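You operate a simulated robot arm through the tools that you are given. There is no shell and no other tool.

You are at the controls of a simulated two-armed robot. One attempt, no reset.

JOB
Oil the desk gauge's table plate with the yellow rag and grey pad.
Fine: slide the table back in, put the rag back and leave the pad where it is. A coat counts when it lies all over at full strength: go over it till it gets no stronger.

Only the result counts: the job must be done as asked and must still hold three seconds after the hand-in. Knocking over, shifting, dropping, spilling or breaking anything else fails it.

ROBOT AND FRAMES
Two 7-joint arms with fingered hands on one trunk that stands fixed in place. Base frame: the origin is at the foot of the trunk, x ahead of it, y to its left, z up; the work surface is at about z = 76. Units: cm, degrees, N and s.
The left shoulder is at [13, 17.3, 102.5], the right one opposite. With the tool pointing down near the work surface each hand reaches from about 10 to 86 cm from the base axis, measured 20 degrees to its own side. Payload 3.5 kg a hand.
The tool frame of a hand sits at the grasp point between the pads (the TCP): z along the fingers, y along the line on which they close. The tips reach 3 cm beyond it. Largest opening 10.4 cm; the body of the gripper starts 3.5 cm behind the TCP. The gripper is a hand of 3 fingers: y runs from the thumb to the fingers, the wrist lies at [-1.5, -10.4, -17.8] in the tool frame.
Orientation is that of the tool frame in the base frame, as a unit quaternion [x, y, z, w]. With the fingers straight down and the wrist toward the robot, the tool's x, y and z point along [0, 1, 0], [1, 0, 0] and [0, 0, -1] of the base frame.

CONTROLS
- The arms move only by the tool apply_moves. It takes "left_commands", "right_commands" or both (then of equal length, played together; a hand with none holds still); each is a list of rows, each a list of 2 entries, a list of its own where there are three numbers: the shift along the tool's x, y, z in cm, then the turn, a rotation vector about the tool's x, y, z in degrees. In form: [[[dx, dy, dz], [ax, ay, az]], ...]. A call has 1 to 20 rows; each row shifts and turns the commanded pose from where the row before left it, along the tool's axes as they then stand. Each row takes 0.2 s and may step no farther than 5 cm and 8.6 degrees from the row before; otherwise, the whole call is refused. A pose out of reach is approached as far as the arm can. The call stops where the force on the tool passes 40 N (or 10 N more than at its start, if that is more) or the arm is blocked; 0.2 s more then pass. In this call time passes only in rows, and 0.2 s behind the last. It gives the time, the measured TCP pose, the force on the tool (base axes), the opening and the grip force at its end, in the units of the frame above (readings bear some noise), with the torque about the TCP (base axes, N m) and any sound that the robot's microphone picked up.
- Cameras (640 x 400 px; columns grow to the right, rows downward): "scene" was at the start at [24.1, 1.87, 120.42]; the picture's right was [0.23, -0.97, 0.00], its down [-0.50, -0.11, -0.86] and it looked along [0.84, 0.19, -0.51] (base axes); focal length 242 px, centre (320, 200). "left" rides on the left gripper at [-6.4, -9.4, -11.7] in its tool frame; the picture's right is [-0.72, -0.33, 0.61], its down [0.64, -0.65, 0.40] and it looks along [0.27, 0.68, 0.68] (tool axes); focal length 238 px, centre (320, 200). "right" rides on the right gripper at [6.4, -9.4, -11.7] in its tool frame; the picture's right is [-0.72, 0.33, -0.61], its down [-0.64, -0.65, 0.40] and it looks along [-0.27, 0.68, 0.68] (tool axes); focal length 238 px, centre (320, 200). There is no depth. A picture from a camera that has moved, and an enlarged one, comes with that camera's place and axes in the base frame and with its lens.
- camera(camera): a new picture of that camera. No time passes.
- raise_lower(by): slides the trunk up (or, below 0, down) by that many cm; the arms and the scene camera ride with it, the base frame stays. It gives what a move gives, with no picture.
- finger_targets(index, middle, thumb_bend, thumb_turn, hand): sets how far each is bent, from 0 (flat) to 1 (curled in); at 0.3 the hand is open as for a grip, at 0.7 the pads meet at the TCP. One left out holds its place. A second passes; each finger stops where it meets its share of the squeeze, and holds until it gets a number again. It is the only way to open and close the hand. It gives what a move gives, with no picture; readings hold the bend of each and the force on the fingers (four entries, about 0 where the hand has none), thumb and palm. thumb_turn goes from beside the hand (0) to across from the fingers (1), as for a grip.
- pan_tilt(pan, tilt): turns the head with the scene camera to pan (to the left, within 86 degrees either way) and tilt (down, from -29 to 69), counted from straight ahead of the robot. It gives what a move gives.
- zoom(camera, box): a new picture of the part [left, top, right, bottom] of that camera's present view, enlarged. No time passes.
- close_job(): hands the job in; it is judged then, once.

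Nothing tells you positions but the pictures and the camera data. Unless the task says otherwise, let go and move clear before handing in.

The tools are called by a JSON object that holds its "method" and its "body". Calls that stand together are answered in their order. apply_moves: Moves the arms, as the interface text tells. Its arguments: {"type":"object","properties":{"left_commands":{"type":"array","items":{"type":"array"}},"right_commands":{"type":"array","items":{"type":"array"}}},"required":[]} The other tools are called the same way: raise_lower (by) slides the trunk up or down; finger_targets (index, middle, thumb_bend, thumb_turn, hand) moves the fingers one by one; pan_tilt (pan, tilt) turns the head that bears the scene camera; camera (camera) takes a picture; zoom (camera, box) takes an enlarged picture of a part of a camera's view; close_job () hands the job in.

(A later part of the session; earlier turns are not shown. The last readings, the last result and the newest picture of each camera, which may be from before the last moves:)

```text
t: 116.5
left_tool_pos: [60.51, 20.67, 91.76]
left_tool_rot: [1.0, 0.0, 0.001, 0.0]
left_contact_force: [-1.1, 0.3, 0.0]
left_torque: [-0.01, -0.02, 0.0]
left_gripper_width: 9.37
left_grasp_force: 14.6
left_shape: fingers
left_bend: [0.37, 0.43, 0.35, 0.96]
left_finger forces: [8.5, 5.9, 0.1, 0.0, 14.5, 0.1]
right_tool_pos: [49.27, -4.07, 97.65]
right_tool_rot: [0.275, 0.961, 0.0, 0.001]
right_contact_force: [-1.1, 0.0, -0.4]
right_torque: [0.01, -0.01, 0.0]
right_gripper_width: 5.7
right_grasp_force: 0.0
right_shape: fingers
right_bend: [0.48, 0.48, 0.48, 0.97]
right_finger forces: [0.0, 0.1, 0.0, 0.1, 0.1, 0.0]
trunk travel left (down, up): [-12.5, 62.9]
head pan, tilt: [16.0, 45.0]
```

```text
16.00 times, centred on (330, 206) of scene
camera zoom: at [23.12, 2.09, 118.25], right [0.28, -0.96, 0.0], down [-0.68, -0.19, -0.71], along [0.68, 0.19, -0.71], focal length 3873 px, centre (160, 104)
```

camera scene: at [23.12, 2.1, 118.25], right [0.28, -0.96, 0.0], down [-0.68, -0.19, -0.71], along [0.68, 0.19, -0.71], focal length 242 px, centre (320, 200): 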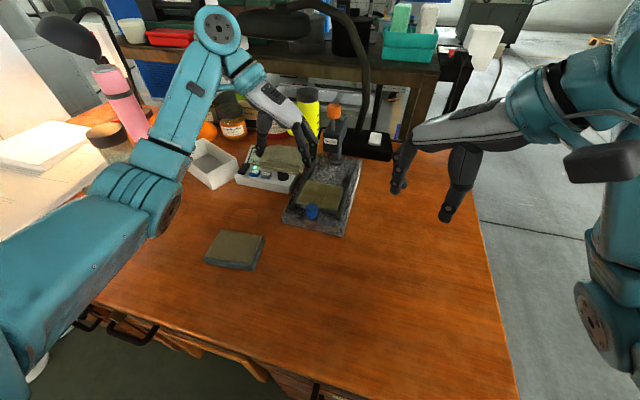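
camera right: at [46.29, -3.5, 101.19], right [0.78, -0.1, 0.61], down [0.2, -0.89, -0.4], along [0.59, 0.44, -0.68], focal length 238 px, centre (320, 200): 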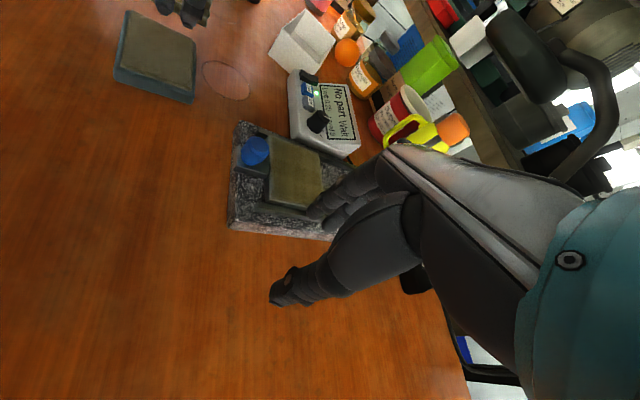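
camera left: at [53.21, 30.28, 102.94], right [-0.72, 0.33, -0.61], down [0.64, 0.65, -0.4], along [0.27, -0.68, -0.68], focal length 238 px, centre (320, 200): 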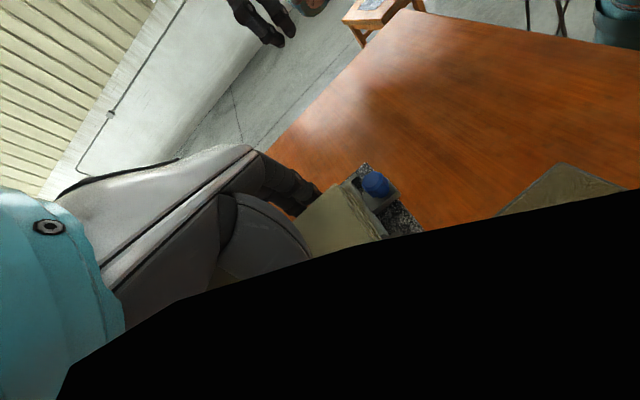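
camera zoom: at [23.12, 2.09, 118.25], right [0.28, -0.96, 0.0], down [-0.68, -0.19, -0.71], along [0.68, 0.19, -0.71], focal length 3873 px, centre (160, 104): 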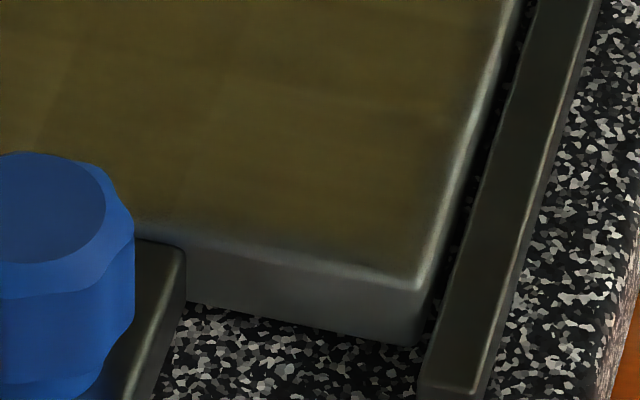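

The seams form an even cross, which may just be how the coat is drawn, but the corners could also be a little weaker. To be sure, I'll recharge and give the near part, including its corners, a full pass with a freshly loaded rag, then do the same for the far part.

{"method": "apply_moves", "body": {"left_commands": [[[-3.09, -1.1, 0.62], [0, 0, 0]], [[-3.09, -1.1, 0.62], [0, 0, 0]], [[-3.09, -1.1, 0.62], [0, 0, 0]], [[-3.09, -1.1, 0.62], [0, 0, 0]], [[-3.09, -1.1, 0.62], [0, 0, 0]], [[0, 0, 0], [0, 0, -3]], [[0, 0, 0], [0, 0, -3]], [[0, 0, 2.5], [0, 0, 0]], [[0, 0, 2.0], [0, 0, 0]]]}}

{"method": "zoom", "body": {"camera": "scene", "box": [180, 160, 300, 280]}}

{"method": "zoom", "body": {"camera": "left", "box": [220, 130, 480, 390]}}

```text
t: 118.5
left_tool_pos: [45.14, 26.18, 83.35]
left_tool_rot: [0.999, 0.053, -0.001, 0.0]
left_contact_force: [0.5, 0.4, 0.2]
left_torque: [0.01, 0.0, 0.04]
left_gripper_width: 9.33
left_grasp_force: 14.1
left_shape: fingers
left_bend: [0.37, 0.43, 0.35, 0.96]
left_finger forces: [8.4, 5.8, 0.1, 0.0, 14.3, 0.0]
right_tool_pos: [49.46, -4.0, 97.64]
right_tool_rot: [0.275, 0.961, 0.0, 0.0]
right_contact_force: [0.6, -0.2, -1.0]
right_torque: [0.0, -0.04, 0.02]
right_gripper_width: 5.67
right_grasp_force: 0.0
right_shape: fingers
right_bend: [0.48, 0.48, 0.48, 0.97]
right_finger forces: [0.0, 0.0, 0.0, 0.1, 0.0, 0.0]
trunk travel left (down, up): [-12.5, 62.9]
head pan, tilt: [16.0, 45.0]
```

```text
3.33 times, centred on (240, 220) of scene
camera zoom: at [23.14, 2.08, 118.24], right [0.28, -0.96, 0.0], down [-0.68, -0.19, -0.71], along [0.68, 0.19, -0.71], focal length 807 px, centre (587, 133)
```

zoom: 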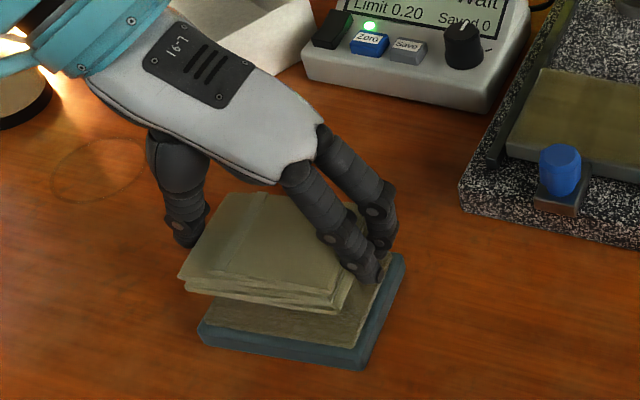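

```text
1.54 times, centred on (350, 260) of left
camera zoom: at [37.89, 34.81, 95.11], right [-0.75, 0.25, -0.61], down [0.57, 0.72, -0.4], along [0.34, -0.65, -0.68], focal length 367 px, centre (274, 108)
```

zoom: 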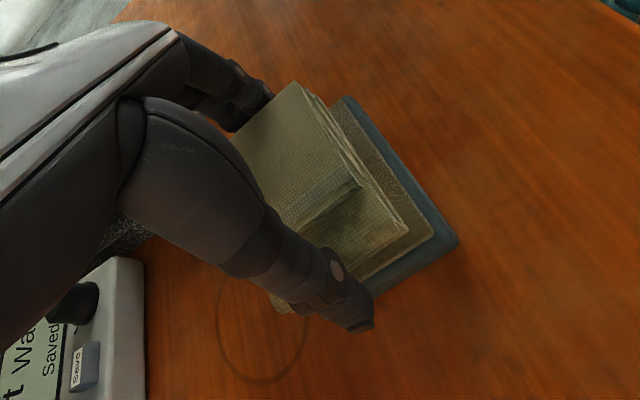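

{"method": "apply_moves", "body": {"left_commands": [[[0, 0, 0.8], [0, 0, 0]], [[0, 0, 0.5], [0, 0, 0]], [[0, 0, 0.3], [0, 0, 0]], [[0, 0, 0], [0, 0, 0]], [[0, 0, 0], [0, 0, 0]], [[0, 0, 0], [0, 0, 0]], [[0, 0, 0], [0, 0, 0]], [[0, 0, 0], [0, 0, 0]], [[0, 0, 0], [0, 0, 0]]]}}

{"method": "zoom", "body": {"camera": "scene", "box": [180, 160, 300, 280]}}

```text
t: 120.5
left_tool_pos: [45.23, 26.06, 82.05]
left_tool_rot: [0.999, 0.052, 0.0, 0.0]
left_contact_force: [0.5, 0.3, 0.8]
left_torque: [-0.02, -0.05, 0.01]
left_gripper_width: 9.31
left_grasp_force: 14.4
left_shape: fingers
left_bend: [0.37, 0.43, 0.35, 0.96]
left_finger forces: [8.4, 5.8, 0.0, 0.0, 14.3, 0.0]
right_tool_pos: [49.31, -3.96, 97.61]
right_tool_rot: [0.275, 0.961, 0.001, 0.0]
right_contact_force: [1.0, -0.3, 0.5]
right_torque: [0.02, 0.02, 0.02]
right_gripper_width: 5.68
right_grasp_force: 0.0
right_shape: fingers
right_bend: [0.48, 0.48, 0.48, 0.97]
right_finger forces: [0.0, 0.1, 0.0, 0.1, 0.0, 0.0]
trunk travel left (down, up): [-12.5, 62.9]
head pan, tilt: [16.0, 45.0]
```

```text
3.33 times, centred on (240, 220) of scene
camera zoom: at [23.13, 2.08, 118.25], right [0.28, -0.96, 0.0], down [-0.68, -0.19, -0.71], along [0.68, 0.19, -0.71], focal length 807 px, centre (587, 133)
```

zoom: 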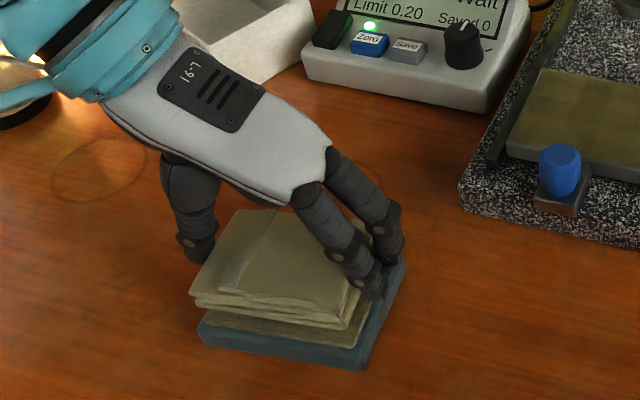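

{"method": "apply_moves", "body": {"left_commands": [[[-0.1, 0, 0.2], [0, 0, 0]], [[0, 0, 0.15], [0, 0, 0]], [[0, 0, 0.05], [0, 0, 0]], [[0, 0, 0], [0, 0, 0]]]}}

```text
t: 121.5
left_tool_pos: [45.13, 26.08, 81.72]
left_tool_rot: [0.999, 0.053, 0.001, 0.0]
left_contact_force: [0.9, -0.9, 5.9]
left_torque: [-0.23, -0.11, 0.04]
left_gripper_width: 9.32
left_grasp_force: 17.5
left_shape: fingers
left_bend: [0.37, 0.43, 0.35, 0.96]
left_finger forces: [8.5, 10.8, 0.0, 0.1, 14.5, 0.0]
right_tool_pos: [49.29, -3.96, 97.63]
right_tool_rot: [0.275, 0.961, 0.0, 0.0]
right_contact_force: [0.2, 0.7, -0.3]
right_torque: [-0.01, 0.0, 0.02]
right_gripper_width: 5.69
right_grasp_force: 0.1
right_shape: fingers
right_bend: [0.48, 0.48, 0.48, 0.97]
right_finger forces: [0.0, 0.0, 0.0, 0.0, 0.1, 0.1]
trunk travel left (down, up): [-12.5, 62.9]
head pan, tilt: [16.0, 45.0]
```

{"method": "apply_moves", "body": {"left_commands": [[[0, 0, 0.12], [0, 0, 0]], [[0, 0, 0], [0, 0, 0]], [[0, 0, 0], [0, 0, 0]], [[0, 0, 0], [0, 0, 0]], [[0, 0, 0], [0, 0, 0]], [[0, 0, 0], [0, 0, 0]]]}}

{"method": "zoom", "body": {"camera": "scene", "box": [200, 190, 280, 280]}}

{"method": "zoom", "body": {"camera": "left", "box": [220, 130, 480, 390]}}

{"method": "zoom", "body": {"camera": "right", "box": [160, 40, 300, 150]}}

```text
t: 122.9
left_tool_pos: [45.1, 26.03, 81.63]
left_tool_rot: [0.999, 0.052, 0.001, 0.0]
left_contact_force: [1.8, -0.4, 17.6]
left_torque: [-0.4, -0.17, 0.07]
left_gripper_width: 9.33
left_grasp_force: 21.7
left_shape: fingers
left_bend: [0.37, 0.42, 0.35, 0.97]
left_finger forces: [9.2, 18.4, 0.1, 0.0, 15.9, 0.0]
right_tool_pos: [49.31, -3.96, 97.67]
right_tool_rot: [0.275, 0.961, 0.0, 0.0]
right_contact_force: [-0.1, -0.5, 0.2]
right_torque: [0.02, 0.01, -0.01]
right_gripper_width: 5.7
right_grasp_force: 0.1
right_shape: fingers
right_bend: [0.48, 0.48, 0.48, 0.97]
right_finger forces: [0.0, 0.0, 0.0, 0.0, 0.0, 0.0]
trunk travel left (down, up): [-12.5, 62.9]
head pan, tilt: [16.0, 45.0]
```

```text
4.44 times, centred on (240, 235) of scene
camera zoom: at [23.04, 2.02, 118.28], right [0.28, -0.96, 0.0], down [-0.68, -0.19, -0.71], along [0.68, 0.2, -0.71], focal length 1076 px, centre (676, 44)
```

zoom: 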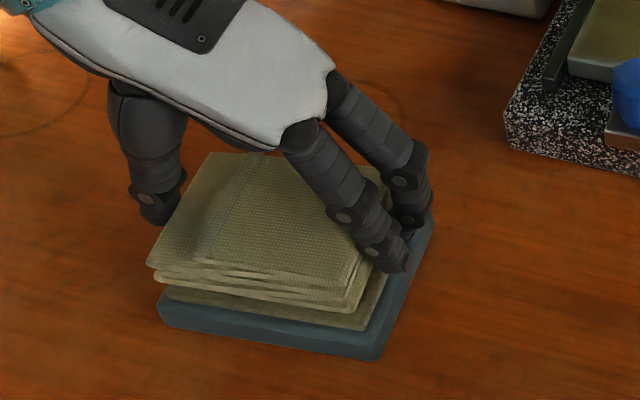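

```text
1.54 times, centred on (350, 260) of left
camera zoom: at [37.7, 34.77, 93.19], right [-0.75, 0.25, -0.62], down [0.57, 0.72, -0.4], along [0.34, -0.65, -0.68], focal length 367 px, centre (274, 108)
```

zoom: 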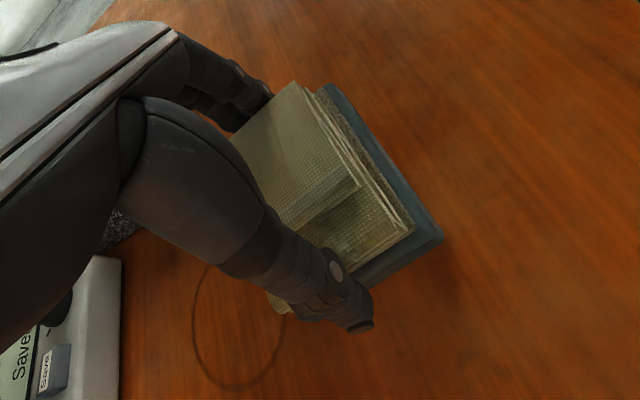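

```text
3.64 times, centred on (230, 95) of right
camera zoom: at [38.92, -8.68, 109.43], right [0.78, -0.1, 0.61], down [0.2, -0.89, -0.4], along [0.59, 0.44, -0.68], focal length 867 px, centre (647, 582)
```

zoom: 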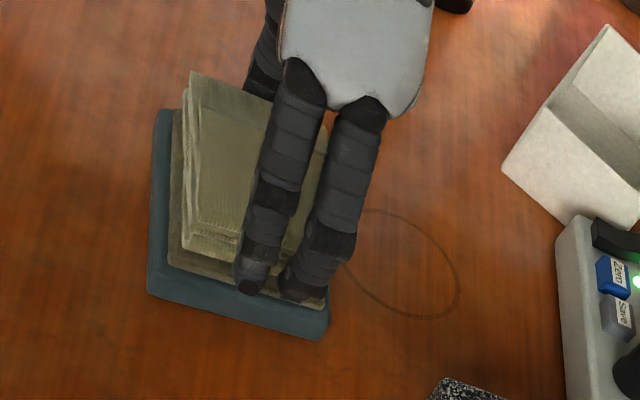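

The rag is charged again. I'll lift straight up and do another full pass, near part first.

{"method": "apply_moves", "body": {"left_commands": [[[0, 0, -0.5], [0, 0, 0]], [[0, 0, -1.3], [0, 0, 0]], [[0, 0, -2.2], [0, 0, 0]], [[0, 0, -2.8], [0, 0, 0]], [[0, 0, 0], [0, 0, 3]], [[0, 0, 0], [0, 0, 3]], [[2.48, 2.22, 0], [0, 0, 0]], [[2.48, 2.22, 0], [0, 0, 0]], [[2.48, 2.22, 0], [0, 0, 0]], [[2.48, 2.22, 0], [0, 0, 0]], [[2.48, 2.22, 0], [0, 0, 0]], [[2.48, 2.22, 0], [0, 0, 0]], [[0, 0, 2], [0, 0, 0]], [[0, 0, 1.5], [0, 0, 0]]]}}

{"method": "zoom", "body": {"camera": "left", "box": [220, 130, 530, 390]}}

{"method": "zoom", "body": {"camera": "scene", "box": [270, 110, 380, 240]}}

{"method": "zoom", "body": {"camera": "scene", "box": [180, 200, 300, 290]}}

```text
t: 125.9
left_tool_pos: [60.11, 12.69, 84.71]
left_tool_rot: [1.0, -0.001, -0.001, 0.0]
left_contact_force: [0.3, 0.4, 0.1]
left_torque: [0.03, 0.01, 0.01]
left_gripper_width: 9.31
left_grasp_force: 14.1
left_shape: fingers
left_bend: [0.37, 0.42, 0.35, 0.97]
left_finger forces: [8.5, 5.8, 0.0, 0.0, 14.4, 0.0]
right_tool_pos: [49.3, -3.96, 97.6]
right_tool_rot: [0.275, 0.961, 0.001, 0.0]
right_contact_force: [0.7, -0.6, 0.8]
right_torque: [0.0, -0.01, 0.02]
right_gripper_width: 5.71
right_grasp_force: 0.0
right_shape: fingers
right_bend: [0.48, 0.48, 0.48, 0.97]
right_finger forces: [0.1, 0.1, 0.1, 0.0, 0.1, 0.0]
trunk travel left (down, up): [-12.5, 62.9]
head pan, tilt: [16.0, 45.0]
```

```text
1.54 times, centred on (375, 260) of left
camera zoom: at [53.81, 22.06, 96.33], right [-0.72, 0.33, -0.61], down [0.64, 0.65, -0.4], along [0.27, -0.68, -0.68], focal length 367 px, centre (235, 108)
```

zoom: 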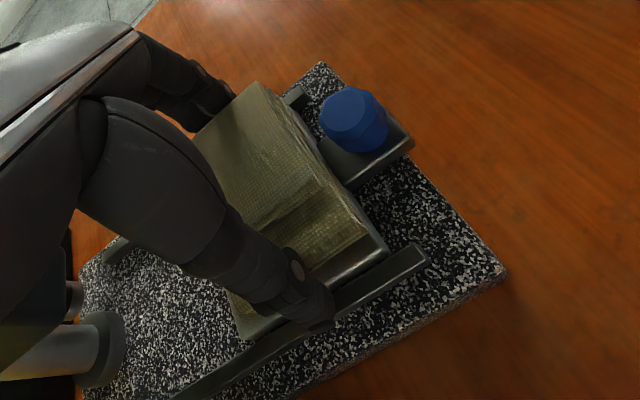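

```text
3.08 times, centred on (325, 175) of scene
camera zoom: at [23.14, 2.09, 118.24], right [0.28, -0.96, 0.0], down [-0.68, -0.19, -0.71], along [0.68, 0.19, -0.71], focal length 745 px, centre (305, 277)
```

zoom: 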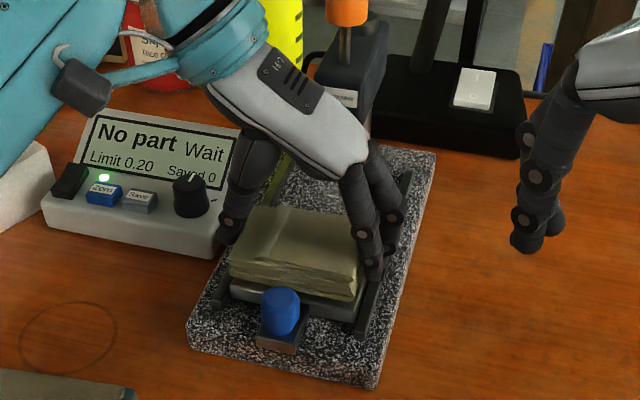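

```text
4.44 times, centred on (240, 245) of scene
camera zoom: at [23.14, 2.09, 118.24], right [0.28, -0.96, 0.0], down [-0.68, -0.19, -0.71], along [0.68, 0.19, -0.71], focal length 1076 px, centre (676, 0)
```

zoom: 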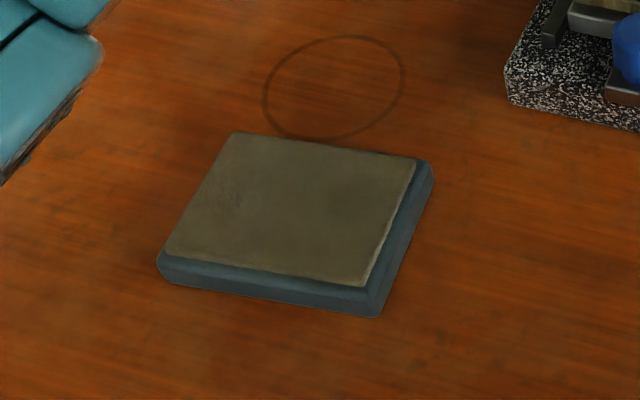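

{"method": "apply_moves", "body": {"left_commands": [[[-0.1, 0, 0.6], [0, 0, 0]], [[0, 0, 0.3], [0, 0, 0]], [[0, 0, 0.15], [0, 0, 0]]]}}

```text
t: 126.7
left_tool_pos: [59.88, 12.69, 83.68]
left_tool_rot: [1.0, 0.0, 0.001, 0.0]
left_contact_force: [0.8, -0.5, 2.0]
left_torque: [0.08, 0.03, -0.03]
left_gripper_width: 9.32
left_grasp_force: 14.7
left_shape: fingers
left_bend: [0.37, 0.42, 0.35, 0.97]
left_finger forces: [8.7, 5.7, 0.1, 0.1, 14.7, 0.0]
right_tool_pos: [49.36, -4.01, 97.6]
right_tool_rot: [0.276, 0.961, 0.0, 0.0]
right_contact_force: [0.2, 0.2, 0.0]
right_torque: [0.01, -0.02, 0.01]
right_gripper_width: 5.69
right_grasp_force: 0.1
right_shape: fingers
right_bend: [0.48, 0.48, 0.48, 0.97]
right_finger forces: [0.0, 0.0, 0.0, 0.1, 0.1, 0.0]
trunk travel left (down, up): [-12.5, 62.9]
head pan, tilt: [16.0, 45.0]
```

{"method": "apply_moves", "body": {"left_commands": [[[0, 0, 0.12], [0, 0, 0]], [[0, -0.35, 0.06], [0, 0, 0]], [[0, -0.35, 0], [0, 0, 0]], [[0, -0.35, 0], [0, 0, 0]], [[0, 0.4, 0], [0, 0, 0]], [[0, 0.4, 0], [0, 0, 0]], [[0, 0.4, 0], [0, 0, 0]], [[0, 0.4, 0], [0, 0, 0]], [[0, 0.4, 0], [0, 0, 0]], [[0, 0.4, 0], [0, 0, 0]], [[0, 0.4, 0], [0, 0, 0]]]}}

{"method": "apply_moves", "body": {"left_commands": [[[0, -0.4, 0], [0, 0, 0]], [[0, -0.4, 0], [0, 0, 0]], [[0, -0.4, 0], [0, 0, 0]], [[0, -0.4, 0], [0, 0, 0]], [[0, -0.4, 0], [0, 0, 0]], [[0, -0.4, 0], [0, 0, 0]], [[0, -0.4, 0], [0, 0, 0]], [[0, 0.4, 0], [0, 0, 0]], [[0, 0.4, 0], [0, 0, 0]], [[0, 0.4, 0], [0, 0, 0]], [[0, 0.4, 0], [0, 0, 0]], [[0, 0.4, 0], [0, 0, 0]], [[0, 0.4, 0], [0, 0, 0]], [[0, 0.4, 0], [0, 0, 0]], [[0, -0.4, 0], [0, 0, 0]], [[0, -0.4, 0], [0, 0, 0]], [[0, -0.4, 0], [0, 0, 0]], [[0, -0.4, 0], [0, 0, 0]]]}}

{"method": "zoom", "body": {"camera": "left", "box": [220, 130, 530, 390]}}

{"method": "zoom", "body": {"camera": "scene", "box": [270, 110, 380, 240]}}

```text
t: 129.1
left_tool_pos: [59.8, 11.01, 83.63]
left_tool_rot: [1.0, -0.001, 0.001, 0.001]
left_contact_force: [0.3, 5.7, 18.2]
left_torque: [0.33, 0.02, -0.02]
left_gripper_width: 9.36
left_grasp_force: 16.4
left_shape: fingers
left_bend: [0.39, 0.44, 0.33, 0.96]
left_finger forces: [6.9, 4.5, 0.1, 0.0, 22.1, 0.0]
right_tool_pos: [49.29, -3.96, 97.71]
right_tool_rot: [0.276, 0.961, 0.0, 0.0]
right_contact_force: [1.1, -0.2, -0.6]
right_torque: [0.0, -0.01, 0.01]
right_gripper_width: 5.68
right_grasp_force: 0.0
right_shape: fingers
right_bend: [0.48, 0.48, 0.48, 0.97]
right_finger forces: [0.0, 0.0, 0.0, 0.0, 0.0, 0.0]
trunk travel left (down, up): [-12.5, 62.9]
head pan, tilt: [16.0, 45.0]
```

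```text
t: 132.9
left_tool_pos: [59.79, 12.63, 83.65]
left_tool_rot: [1.0, -0.001, 0.001, 0.0]
left_contact_force: [-0.1, -5.1, 11.8]
left_torque: [0.21, -0.01, 0.01]
left_gripper_width: 9.36
left_grasp_force: 17.3
left_shape: fingers
left_bend: [0.36, 0.43, 0.35, 0.97]
left_finger forces: [11.5, 6.3, 0.1, 0.1, 16.5, 0.0]
right_tool_pos: [49.17, -4.06, 97.61]
right_tool_rot: [0.276, 0.961, 0.001, 0.0]
right_contact_force: [-0.6, -0.7, 0.4]
right_torque: [-0.02, 0.0, -0.02]
right_gripper_width: 5.67
right_grasp_force: 0.0
right_shape: fingers
right_bend: [0.48, 0.48, 0.48, 0.97]
right_finger forces: [0.0, 0.0, 0.0, 0.0, 0.0, 0.0]
trunk travel left (down, up): [-12.5, 62.9]
head pan, tilt: [16.0, 45.0]
```

```text
1.54 times, centred on (375, 260) of left
camera zoom: at [53.47, 22.07, 95.22], right [-0.72, 0.33, -0.61], down [0.64, 0.65, -0.4], along [0.27, -0.68, -0.68], focal length 367 px, centre (235, 108)
```

zoom: 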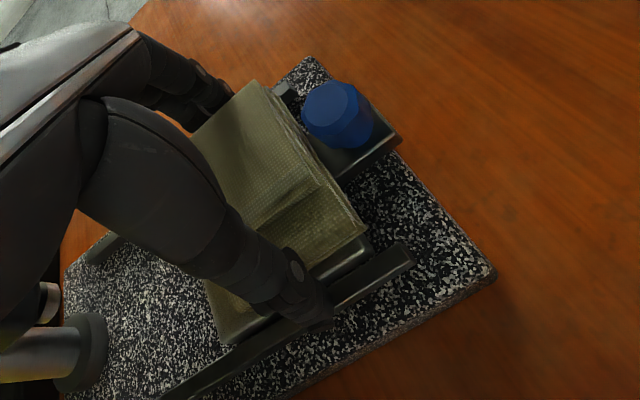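

```text
3.08 times, centred on (325, 175) of scene
camera zoom: at [23.04, 1.99, 118.27], right [0.28, -0.96, 0.0], down [-0.68, -0.19, -0.71], along [0.68, 0.2, -0.71], focal length 745 px, centre (305, 277)
```

zoom: 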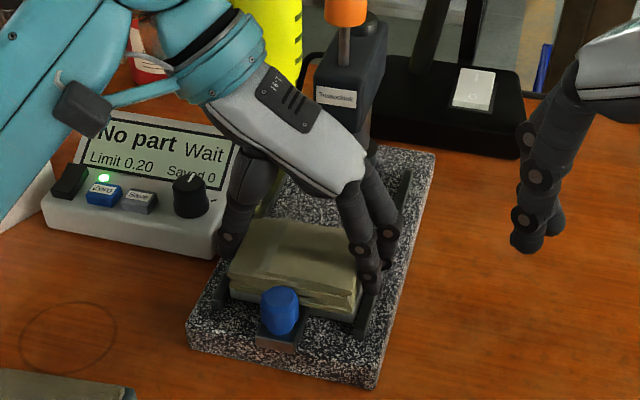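

The rag hardly loses any oil now, which suggests the coat is near saturation. Next, the far part.

{"method": "apply_moves", "body": {"left_commands": [[[0, 0, -0.6], [0, 0, 0]], [[0, 0, -1], [0, 0, 0]], [[1.4, 0, 0], [0, 0, 0]], [[1.4, 0, 0], [0, 0, 0]], [[0, 0, 1], [0, 0, 0]], [[0, 0, 0.6], [0, 0, 0]], [[0, -0.3, 0], [0, 0, 0]], [[0, -0.3, 0], [0, 0, 0]], [[0, 0.4, 0], [0, 0, 0]], [[0, 0.4, 0], [0, 0, 0]], [[0, 0.4, 0], [0, 0, 0]], [[0, 0.4, 0], [0, 0, 0]], [[0, 0.4, 0], [0, 0, 0]], [[0, 0.4, 0], [0, 0, 0]]]}}

{"method": "apply_moves", "body": {"left_commands": [[[0, -0.4, 0], [0, 0, 0]], [[0, -0.4, 0], [0, 0, 0]], [[0, -0.4, 0], [0, 0, 0]], [[0, -0.4, 0], [0, 0, 0]], [[0, -0.4, 0], [0, 0, 0]], [[0, -0.4, 0], [0, 0, 0]], [[0, 0.4, 0], [0, 0, 0]], [[0, 0.4, 0], [0, 0, 0]], [[0, 0.4, 0], [0, 0, 0]], [[0, 0.4, 0], [0, 0, 0]], [[0, 0.4, 0], [0, 0, 0]], [[0, 0.4, 0], [0, 0, 0]], [[0, -0.4, 0], [0, 0, 0]], [[0, -0.4, 0], [0, 0, 0]], [[0, -0.4, 0], [0, 0, 0]], [[0, -0.4, 0], [0, 0, 0]]]}}

{"method": "zoom", "body": {"camera": "left", "box": [220, 130, 530, 390]}}

{"method": "apply_moves", "body": {"left_commands": [[[0, 0, -0.6], [0, 0, 0]], [[0, 0, -2], [0, 0, 0]], [[0, 0, -3], [0, 0, 0]], [[-1, -4, -1], [0, 0, 0]], [[-1, -4, -1], [0, 0, 0]]]}}

{"method": "zoom", "body": {"camera": "scene", "box": [298, 178, 346, 216]}}

{"method": "zoom", "body": {"camera": "right", "box": [278, 148, 326, 208]}}

{"method": "zoom", "body": {"camera": "scene", "box": [240, 110, 380, 240]}}

```text
t: 135.9
left_tool_pos: [62.53, 10.81, 83.68]
left_tool_rot: [1.0, -0.001, 0.0, 0.0]
left_contact_force: [-0.3, 4.2, 11.0]
left_torque: [0.22, 0.04, -0.01]
left_gripper_width: 9.38
left_grasp_force: 15.5
left_shape: fingers
left_bend: [0.38, 0.44, 0.34, 0.97]
left_finger forces: [7.8, 4.6, 0.1, 0.0, 19.4, 0.0]
right_tool_pos: [49.27, -4.0, 97.74]
right_tool_rot: [0.276, 0.961, -0.001, 0.0]
right_contact_force: [0.3, 0.3, 0.0]
right_torque: [-0.03, 0.01, -0.01]
right_gripper_width: 5.69
right_grasp_force: 0.0
right_shape: fingers
right_bend: [0.48, 0.48, 0.48, 0.97]
right_finger forces: [0.1, 0.0, 0.0, 0.1, 0.0, 0.0]
trunk travel left (down, up): [-12.5, 62.9]
head pan, tilt: [16.0, 45.0]
```

```text
t: 139.3
left_tool_pos: [62.67, 12.27, 83.63]
left_tool_rot: [1.0, 0.0, 0.0, 0.0]
left_contact_force: [0.2, -5.3, 13.1]
left_torque: [0.23, 0.02, 0.03]
left_gripper_width: 9.38
left_grasp_force: 17.0
left_shape: fingers
left_bend: [0.36, 0.43, 0.35, 0.97]
left_finger forces: [11.8, 6.1, 0.0, 0.0, 16.9, 0.0]
right_tool_pos: [49.26, -4.1, 97.66]
right_tool_rot: [0.276, 0.961, 0.001, -0.001]
right_contact_force: [1.0, 0.2, -0.6]
right_torque: [0.0, 0.0, -0.01]
right_gripper_width: 5.68
right_grasp_force: 0.1
right_shape: fingers
right_bend: [0.48, 0.48, 0.48, 0.97]
right_finger forces: [0.0, 0.1, 0.0, 0.1, 0.0, 0.0]
trunk travel left (down, up): [-12.5, 62.9]
head pan, tilt: [16.0, 45.0]
```

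```text
1.54 times, centred on (375, 260) of left
camera zoom: at [56.28, 21.7, 95.21], right [-0.72, 0.33, -0.62], down [0.64, 0.65, -0.4], along [0.27, -0.68, -0.68], focal length 367 px, centre (235, 108)
```

zoom: 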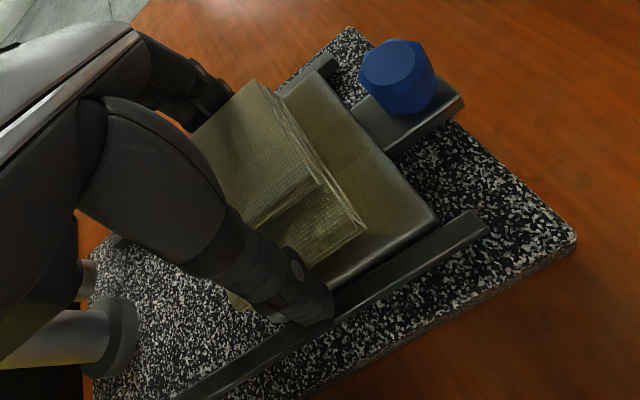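

```text
t: 140.5
left_tool_pos: [60.72, 20.48, 91.22]
left_tool_rot: [1.0, -0.001, 0.0, 0.0]
left_contact_force: [0.5, 0.1, 0.0]
left_torque: [-0.01, 0.0, 0.03]
left_gripper_width: 9.35
left_grasp_force: 14.4
left_shape: fingers
left_bend: [0.36, 0.43, 0.35, 0.97]
left_finger forces: [9.3, 5.2, 0.0, 0.0, 14.5, 0.0]
right_tool_pos: [49.23, -4.01, 97.59]
right_tool_rot: [0.276, 0.961, 0.0, 0.001]
right_contact_force: [0.0, -0.2, 0.8]
right_torque: [-0.01, -0.01, 0.02]
right_gripper_width: 5.68
right_grasp_force: 0.1
right_shape: fingers
right_bend: [0.48, 0.48, 0.48, 0.97]
right_finger forces: [0.0, 0.1, 0.1, 0.0, 0.1, 0.1]
trunk travel left (down, up): [-12.5, 62.9]
head pan, tilt: [16.0, 45.0]
```

```text
10.53 times, centred on (322, 197) of scene
camera zoom: at [23.12, 2.09, 118.25], right [0.28, -0.96, 0.0], down [-0.68, -0.19, -0.71], along [0.68, 0.19, -0.71], focal length 2548 px, centre (299, 232)
```

zoom: 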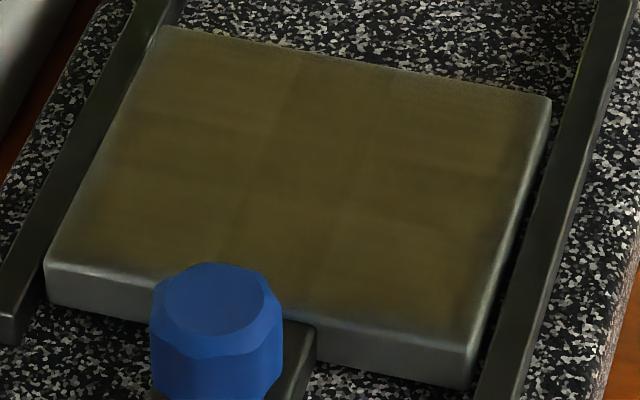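

```text
6.67 times, centred on (302, 178) of right
camera zoom: at [38.99, -8.62, 109.4], right [0.78, -0.1, 0.61], down [0.2, -0.89, -0.4], along [0.59, 0.44, -0.68], focal length 1589 px, centre (440, 347)
```

zoom: 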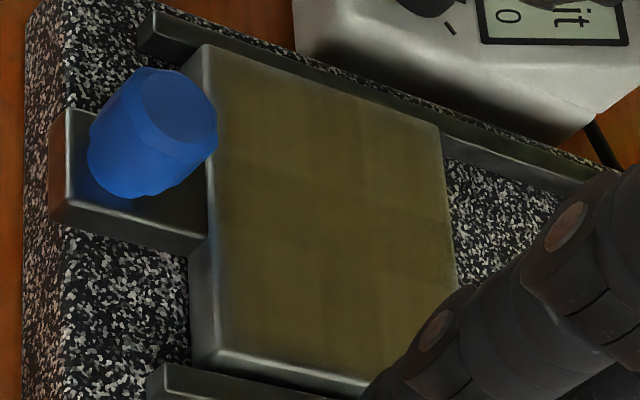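

```text
3.08 times, centred on (310, 175) of scene
camera zoom: at [23.12, 2.09, 118.25], right [0.28, -0.96, 0.0], down [-0.68, -0.19, -0.71], along [0.68, 0.19, -0.71], focal length 745 px, centre (351, 277)
```

zoom: 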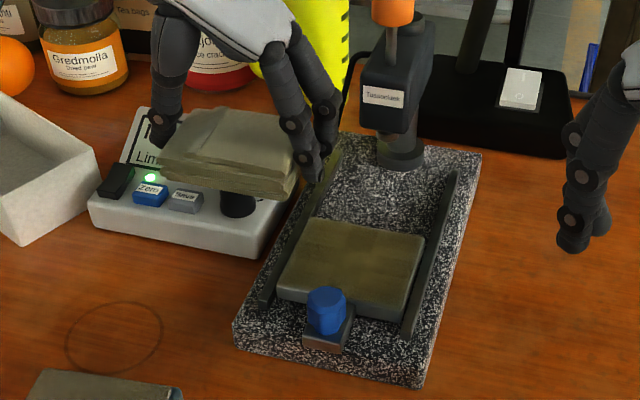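

The coat looks exactly the same as after the previous pass, so it is at full strength. Now I'll carry the rag back to its original spot.

{"method": "apply_moves", "body": {"left_commands": [[[-2.97, -1.0, 0], [0, 0, 0]], [[-2.97, -1.0, 0], [0, 0, 0]], [[-2.97, -1.0, 0], [0, 0, 0]], [[-2.97, -1.0, 0], [0, 0, 0]], [[-2.97, -1.0, 0], [0, 0, 0]], [[0, -3.3, 0], [0, 0, 0]], [[0, -3.3, 0], [0, 0, 0]], [[0, -3.3, 0], [0, 0, 0]], [[0, -3.25, 0], [0, 0, 0]], [[0, 0, 2.5], [0, 0, 0]], [[0, 0, 2.5], [0, 0, 0]], [[0, 0, 2.5], [0, 0, 0]]]}}

{"method": "pan_tilt", "body": {"pan": 45, "tilt": 35}}

{"method": "zoom", "body": {"camera": "scene", "box": [255, 190, 385, 325]}}

{"method": "zoom", "body": {"camera": "left", "box": [220, 130, 480, 390]}}

```text
t: 143.1
left_tool_pos: [46.04, 38.72, 83.58]
left_tool_rot: [1.0, 0.001, 0.0, 0.001]
left_contact_force: [-0.5, 0.4, -0.5]
left_torque: [-0.01, 0.0, -0.01]
left_gripper_width: 9.34
left_grasp_force: 14.4
left_shape: fingers
left_bend: [0.36, 0.43, 0.35, 0.97]
left_finger forces: [8.9, 5.2, 0.0, 0.0, 14.3, 0.0]
right_tool_pos: [49.31, -3.9, 97.68]
right_tool_rot: [0.275, 0.961, 0.001, 0.0]
right_contact_force: [-0.3, -0.1, 0.7]
right_torque: [0.0, 0.01, 0.02]
right_gripper_width: 5.7
right_grasp_force: 0.1
right_shape: fingers
right_bend: [0.48, 0.48, 0.48, 0.97]
right_finger forces: [0.0, 0.0, 0.0, 0.0, 0.1, 0.1]
trunk travel left (down, up): [-12.5, 62.9]
head pan, tilt: [16.0, 45.0]
```

```text
t: 144.0
left_tool_pos: [45.93, 38.63, 83.67]
left_tool_rot: [1.0, 0.0, 0.001, 0.0]
left_contact_force: [-0.3, 0.4, -0.8]
left_torque: [-0.05, 0.02, -0.01]
left_gripper_width: 9.32
left_grasp_force: 14.2
left_shape: fingers
left_bend: [0.36, 0.43, 0.35, 0.97]
left_finger forces: [8.9, 5.2, 0.1, 0.0, 14.2, 0.0]
right_tool_pos: [49.31, -4.04, 97.65]
right_tool_rot: [0.276, 0.961, 0.0, 0.0]
right_contact_force: [-0.6, 0.0, 0.6]
right_torque: [-0.02, -0.04, -0.01]
right_gripper_width: 5.7
right_grasp_force: 0.0
right_shape: fingers
right_bend: [0.48, 0.48, 0.48, 0.97]
right_finger forces: [0.0, 0.1, 0.1, 0.1, 0.0, 0.0]
trunk travel left (down, up): [-12.5, 62.9]
head pan, tilt: [45.0, 35.0]
```

```text
2.96 times, centred on (320, 258) of scene
camera zoom: at [21.55, 6.06, 119.72], right [0.71, -0.71, 0.0], down [-0.41, -0.41, -0.82], along [0.58, 0.58, -0.57], focal length 717 px, centre (320, 30)
```

zoom: 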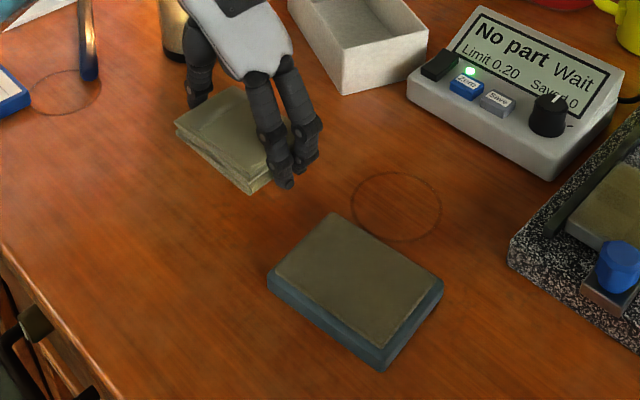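

```text
1.54 times, centred on (350, 260) of left
camera zoom: at [39.66, 48.04, 95.3], right [-0.72, 0.33, -0.61], down [0.64, 0.65, -0.4], along [0.27, -0.68, -0.68], focal length 367 px, centre (274, 108)
```

zoom: 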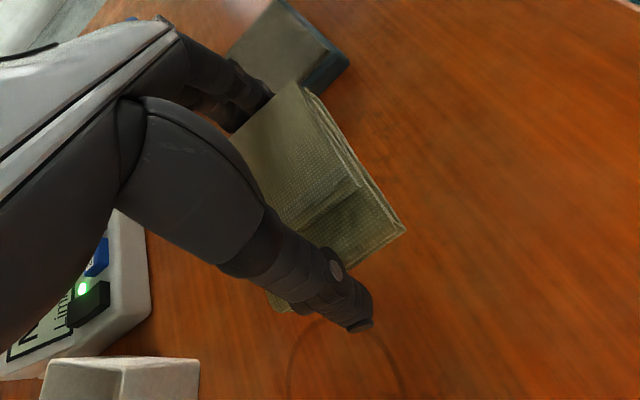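

{"method": "apply_moves", "body": {"left_commands": [[[0, 0, 2.0], [0, 0, 0]], [[0, 0, 1.2], [0, 0, 0]], [[0, 0, 0.6], [0, 0, 0]], [[0, 0, 0.3], [0, 0, 0]], [[0, 0, 0.15], [0, 0, 0]]]}}

{"method": "zoom", "body": {"camera": "scene", "box": [265, 210, 345, 280]}}

```text
t: 145.2
left_tool_pos: [45.87, 38.47, 79.48]
left_tool_rot: [1.0, 0.0, 0.002, 0.0]
left_contact_force: [0.7, -0.6, 7.4]
left_torque: [-0.38, -0.06, 0.04]
left_gripper_width: 9.34
left_grasp_force: 18.6
left_shape: fingers
left_bend: [0.36, 0.43, 0.35, 0.97]
left_finger forces: [9.3, 12.6, 0.0, 0.0, 14.3, 0.0]
right_tool_pos: [49.27, -4.03, 97.58]
right_tool_rot: [0.276, 0.961, 0.001, 0.0]
right_contact_force: [-0.2, -0.6, 0.5]
right_torque: [-0.01, -0.02, 0.01]
right_gripper_width: 5.7
right_grasp_force: 0.0
right_shape: fingers
right_bend: [0.48, 0.48, 0.48, 0.97]
right_finger forces: [0.0, 0.1, 0.0, 0.0, 0.1, 0.0]
trunk travel left (down, up): [-12.5, 62.9]
head pan, tilt: [45.0, 35.0]
```

```text
5.71 times, centred on (305, 245) of scene
camera zoom: at [21.5, 6.03, 119.75], right [0.71, -0.71, 0.0], down [-0.41, -0.41, -0.82], along [0.58, 0.58, -0.57], focal length 1383 px, centre (406, -57)
```

zoom: 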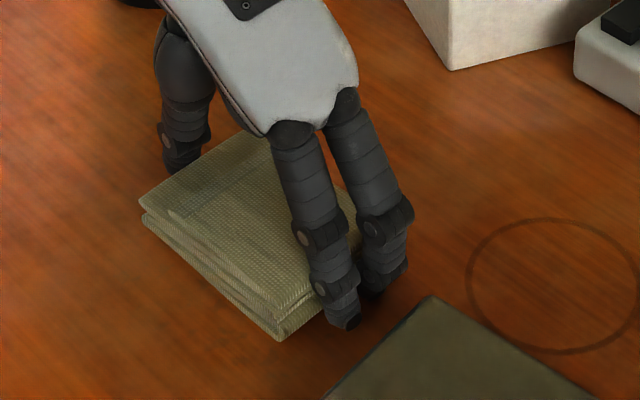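

The rag is at its old place and touching the table. I'll ease off slightly and open the hand.

{"method": "apply_moves", "body": {"left_commands": [[[0, 0, -0.1], [0, 0, 0]]]}}

{"method": "finger_targets", "body": {"hand": "left", "index": 0.29, "middle": 0.29, "thumb_bend": 0.27}}

{"method": "zoom", "body": {"camera": "scene", "box": [265, 210, 345, 280]}}

{"method": "zoom", "body": {"camera": "left", "box": [220, 130, 480, 390]}}

```text
t: 145.6
left_tool_pos: [45.84, 38.46, 79.51]
left_tool_rot: [1.0, 0.001, 0.0, 0.0]
left_contact_force: [0.0, -1.1, 5.3]
left_torque: [-0.3, -0.05, 0.04]
left_gripper_width: 9.35
left_grasp_force: 16.3
left_shape: fingers
left_bend: [0.36, 0.43, 0.35, 0.97]
left_finger forces: [9.5, 9.2, 0.0, 0.0, 13.9, 0.1]
right_tool_pos: [49.24, -4.04, 97.72]
right_tool_rot: [0.275, 0.961, -0.001, -0.001]
right_contact_force: [0.5, -0.1, -0.1]
right_torque: [0.02, -0.05, 0.01]
right_gripper_width: 5.7
right_grasp_force: 0.0
right_shape: fingers
right_bend: [0.48, 0.48, 0.48, 0.97]
right_finger forces: [0.0, 0.0, 0.1, 0.0, 0.1, 0.0]
trunk travel left (down, up): [-12.5, 62.9]
head pan, tilt: [45.0, 35.0]
```

```text
t: 146.6
left_tool_pos: [45.97, 38.47, 79.44]
left_tool_rot: [1.0, 0.001, 0.0, 0.0]
left_contact_force: [0.2, 0.2, 0.7]
left_torque: [0.0, -0.06, 0.02]
left_gripper_width: 10.82
left_grasp_force: 0.1
left_shape: fingers
left_bend: [0.28, 0.28, 0.27, 0.97]
left_finger forces: [0.0, 0.0, 0.1, 0.0, 0.0, 0.1]
right_tool_pos: [49.33, -4.13, 97.61]
right_tool_rot: [0.275, 0.961, 0.0, 0.0]
right_contact_force: [-0.1, 0.8, 0.6]
right_torque: [0.02, -0.03, -0.01]
right_gripper_width: 5.73
right_grasp_force: 0.1
right_shape: fingers
right_bend: [0.48, 0.48, 0.48, 0.97]
right_finger forces: [0.1, 0.0, 0.0, 0.0, 0.0, 0.0]
trunk travel left (down, up): [-12.5, 62.9]
head pan, tilt: [45.0, 35.0]
```

```text
5.71 times, centred on (305, 245) of scene
camera zoom: at [21.54, 6.06, 119.73], right [0.71, -0.71, 0.0], down [-0.41, -0.41, -0.82], along [0.58, 0.58, -0.57], focal length 1383 px, centre (406, -57)
```

zoom: 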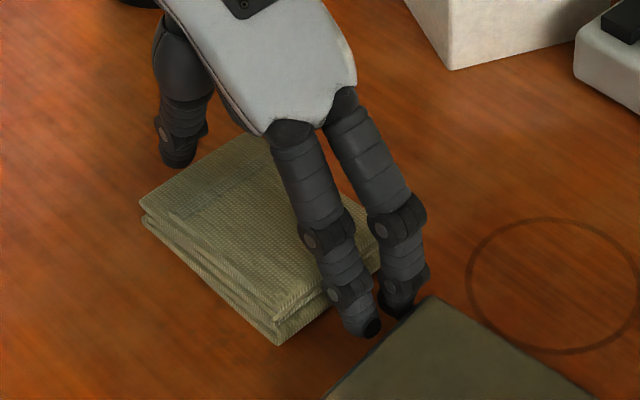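

```text
1.54 times, centred on (350, 260) of left
camera zoom: at [39.53, 47.92, 91.1], right [-0.72, 0.33, -0.61], down [0.64, 0.65, -0.4], along [0.27, -0.68, -0.68], focal length 367 px, centre (274, 108)
```

zoom: 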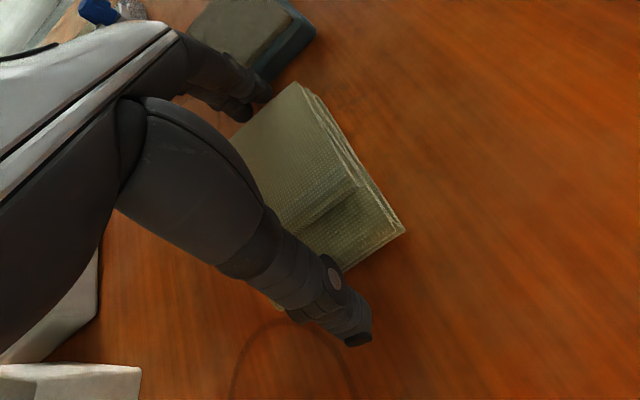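

The rag is released at its original place. I'll lift the left hand straight up and clear.

{"method": "apply_moves", "body": {"left_commands": [[[0, 0, -1], [0, 0, 0]], [[0, 0, -2.5], [0, 0, 0]], [[0, 0, -4], [0, 0, 0]], [[0, 0, -4.5], [0, 0, 0]], [[0, 0, -4.5], [0, 0, 0]], [[0, 0, -4.5], [0, 0, 0]], [[0, 0, -4.5], [0, 0, 0]]]}}

{"method": "camera", "body": {"camera": "scene"}}

{"method": "zoom", "body": {"camera": "scene", "box": [255, 215, 385, 325]}}

```text
t: 148.2
left_tool_pos: [45.41, 38.65, 105.22]
left_tool_rot: [1.0, 0.0, 0.001, 0.001]
left_contact_force: [-0.1, -0.2, 0.5]
left_torque: [0.0, -0.02, 0.01]
left_gripper_width: 10.84
left_grasp_force: 0.0
left_shape: fingers
left_bend: [0.28, 0.28, 0.27, 0.97]
left_finger forces: [0.0, 0.0, 0.1, 0.0, 0.0, 0.0]
right_tool_pos: [49.33, -4.12, 97.67]
right_tool_rot: [0.276, 0.961, 0.0, 0.0]
right_contact_force: [0.1, -0.5, 0.0]
right_torque: [0.02, -0.02, -0.01]
right_gripper_width: 5.71
right_grasp_force: 0.0
right_shape: fingers
right_bend: [0.48, 0.48, 0.48, 0.97]
right_finger forces: [0.1, 0.0, 0.1, 0.0, 0.0, 0.0]
trunk travel left (down, up): [-12.5, 62.9]
head pan, tilt: [45.0, 35.0]
```

```text
taken
camera scene: at [21.49, 6.04, 119.75], right [0.71, -0.71, 0.0], down [-0.41, -0.41, -0.82], along [0.58, 0.58, -0.57], focal length 242 px, centre (320, 200)
```

scene: 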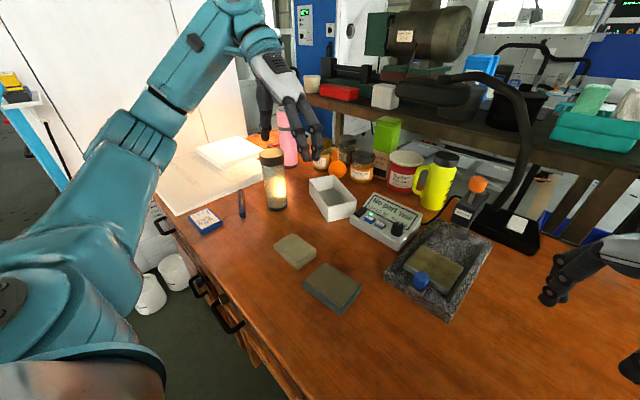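

```text
3.64 times, centred on (320, 270) of scene
camera zoom: at [21.49, 6.04, 119.75], right [0.71, -0.71, 0.0], down [-0.41, -0.41, -0.82], along [0.58, 0.58, -0.57], focal length 880 px, centre (320, -54)
```

zoom: 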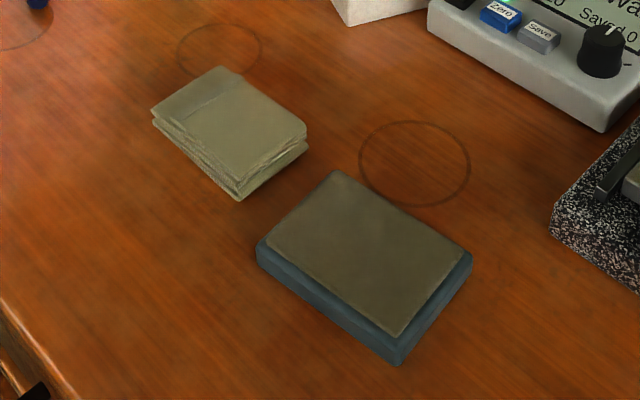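

The rag and pad sit exactly where they were at the start. Now I'll push the table back in with the right hand's closed fingers against the knob's front, so nothing touches the coat. First I turn the right hand to face straight ahead and close it.

{"method": "apply_moves", "body": {"right_commands": [[[0, 0, 0], [0, 0, 7.25]], [[0, 0, 0], [0, 0, 7.25]], [[0, 0, 0], [0, 0, 7.25]], [[0, 0, 0], [0, 0, 7.25]], [[0, 0, 0], [0, 0, 7.25]], [[0, 0, 0], [0, 0, 7.25]], [[0, 0, 0], [0, 0, 7.25]], [[0, 0, 0], [0, 0, 7.25]]]}}

{"method": "finger_targets", "body": {"hand": "right", "index": 0.7, "middle": 0.7, "thumb_bend": 0.7}}

{"method": "pan_tilt", "body": {"pan": 16, "tilt": 45}}

{"method": "camera", "body": {"camera": "scene"}}

{"method": "camera", "body": {"camera": "right"}}

```text
t: 150.0
left_tool_pos: [45.46, 38.68, 105.25]
left_tool_rot: [1.0, 0.0, 0.001, 0.0]
left_contact_force: [-0.1, -0.3, 0.6]
left_torque: [-0.04, -0.02, 0.01]
left_gripper_width: 10.83
left_grasp_force: 0.1
left_shape: fingers
left_bend: [0.28, 0.28, 0.27, 0.97]
left_finger forces: [0.0, 0.1, 0.1, 0.0, 0.0, 0.0]
right_tool_pos: [49.53, -4.22, 97.58]
right_tool_rot: [0.709, 0.706, -0.001, 0.0]
right_contact_force: [0.5, 0.6, -0.3]
right_torque: [-0.02, 0.01, 0.01]
right_gripper_width: 5.68
right_grasp_force: 0.1
right_shape: fingers
right_bend: [0.48, 0.48, 0.48, 0.97]
right_finger forces: [0.0, 0.0, 0.0, 0.1, 0.1, 0.1]
trunk travel left (down, up): [-12.5, 62.9]
head pan, tilt: [45.0, 35.0]
```

```text
t: 151.0
left_tool_pos: [45.51, 38.67, 105.04]
left_tool_rot: [1.0, 0.0, 0.0, 0.001]
left_contact_force: [-0.2, 0.5, -0.4]
left_torque: [-0.02, -0.01, -0.03]
left_gripper_width: 10.83
left_grasp_force: 0.0
left_shape: fingers
left_bend: [0.28, 0.28, 0.27, 0.97]
left_finger forces: [0.1, 0.1, 0.1, 0.1, 0.0, 0.0]
right_tool_pos: [49.52, -4.26, 97.52]
right_tool_rot: [0.707, 0.707, 0.001, -0.001]
right_contact_force: [0.3, 0.4, -0.7]
right_torque: [0.01, 0.01, -0.02]
right_gripper_width: 0.16
right_grasp_force: 0.0
right_shape: fingers
right_bend: [0.7, 0.7, 0.7, 0.97]
right_finger forces: [0.1, 0.0, 0.0, 0.0, 0.1, 0.1]
trunk travel left (down, up): [-12.5, 62.9]
head pan, tilt: [45.0, 35.0]
```

```text
t: 152.0
left_tool_pos: [45.39, 38.59, 105.18]
left_tool_rot: [1.0, 0.0, -0.001, 0.0]
left_contact_force: [0.7, -0.5, -0.4]
left_torque: [-0.01, 0.01, -0.01]
left_gripper_width: 10.82
left_grasp_force: 0.2
left_shape: fingers
left_bend: [0.28, 0.28, 0.27, 0.97]
left_finger forces: [0.0, 0.1, 0.0, 0.0, 0.0, 0.0]
right_tool_pos: [49.55, -4.18, 97.62]
right_tool_rot: [0.707, 0.708, -0.001, 0.0]
right_contact_force: [1.0, 0.6, -0.1]
right_torque: [0.03, -0.03, -0.03]
right_gripper_width: 0.15
right_grasp_force: 0.1
right_shape: fingers
right_bend: [0.7, 0.7, 0.7, 0.97]
right_finger forces: [0.0, 0.0, 0.0, 0.0, 0.0, 0.1]
trunk travel left (down, up): [-12.5, 62.9]
head pan, tilt: [16.0, 45.0]
```

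```text
taken
camera scene: at [23.13, 2.08, 118.25], right [0.28, -0.96, 0.0], down [-0.68, -0.2, -0.71], along [0.68, 0.2, -0.71], focal length 242 px, centre (320, 200)
```

scene: 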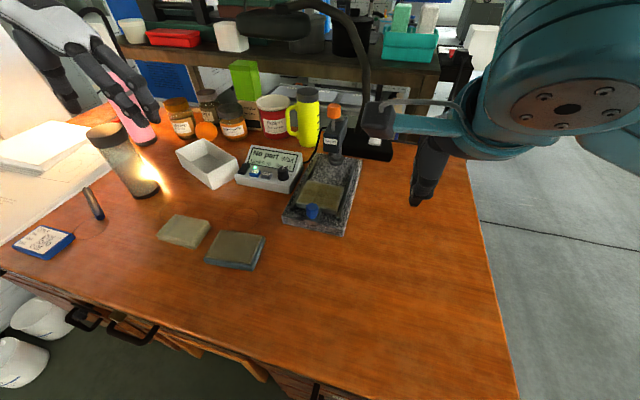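

```text
taken
camera right: at [40.2, 2.15, 109.34], right [0.33, -0.72, 0.61], down [-0.65, -0.64, -0.4], along [0.68, -0.27, -0.68], focal length 238 px, centre (320, 200)
```

right: 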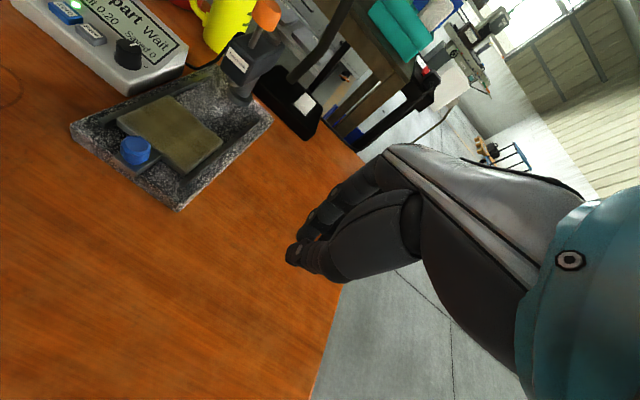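

{"method": "zoom", "body": {"camera": "right", "box": [60, 80, 280, 220]}}

{"method": "zoom", "body": {"camera": "right", "box": [110, 90, 230, 185]}}

```text
2.86 times, centred on (170, 150) of right
camera zoom: at [40.2, 2.15, 109.34], right [0.33, -0.72, 0.61], down [-0.65, -0.64, -0.4], along [0.68, -0.27, -0.68], focal length 681 px, centre (749, 343)
```

zoom: 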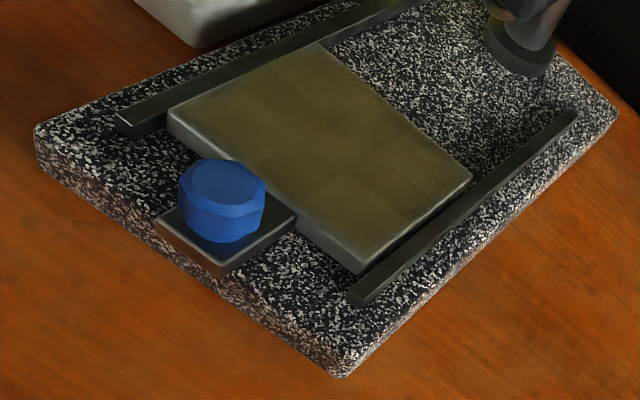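

```text
4.21 times, centred on (170, 138) of right
camera zoom: at [40.2, 2.15, 109.34], right [0.33, -0.72, 0.61], down [-0.65, -0.64, -0.4], along [0.68, -0.27, -0.68], focal length 1004 px, centre (952, 463)
```

zoom: 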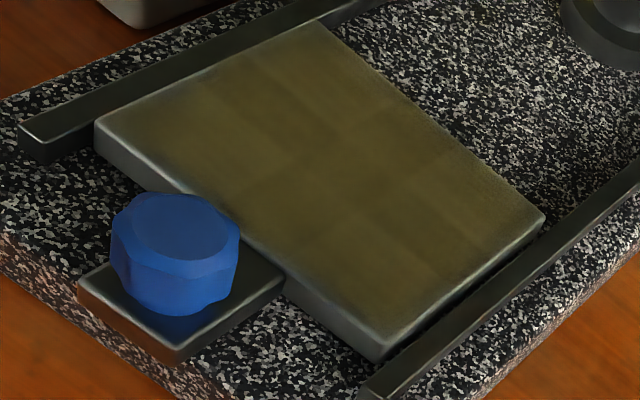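

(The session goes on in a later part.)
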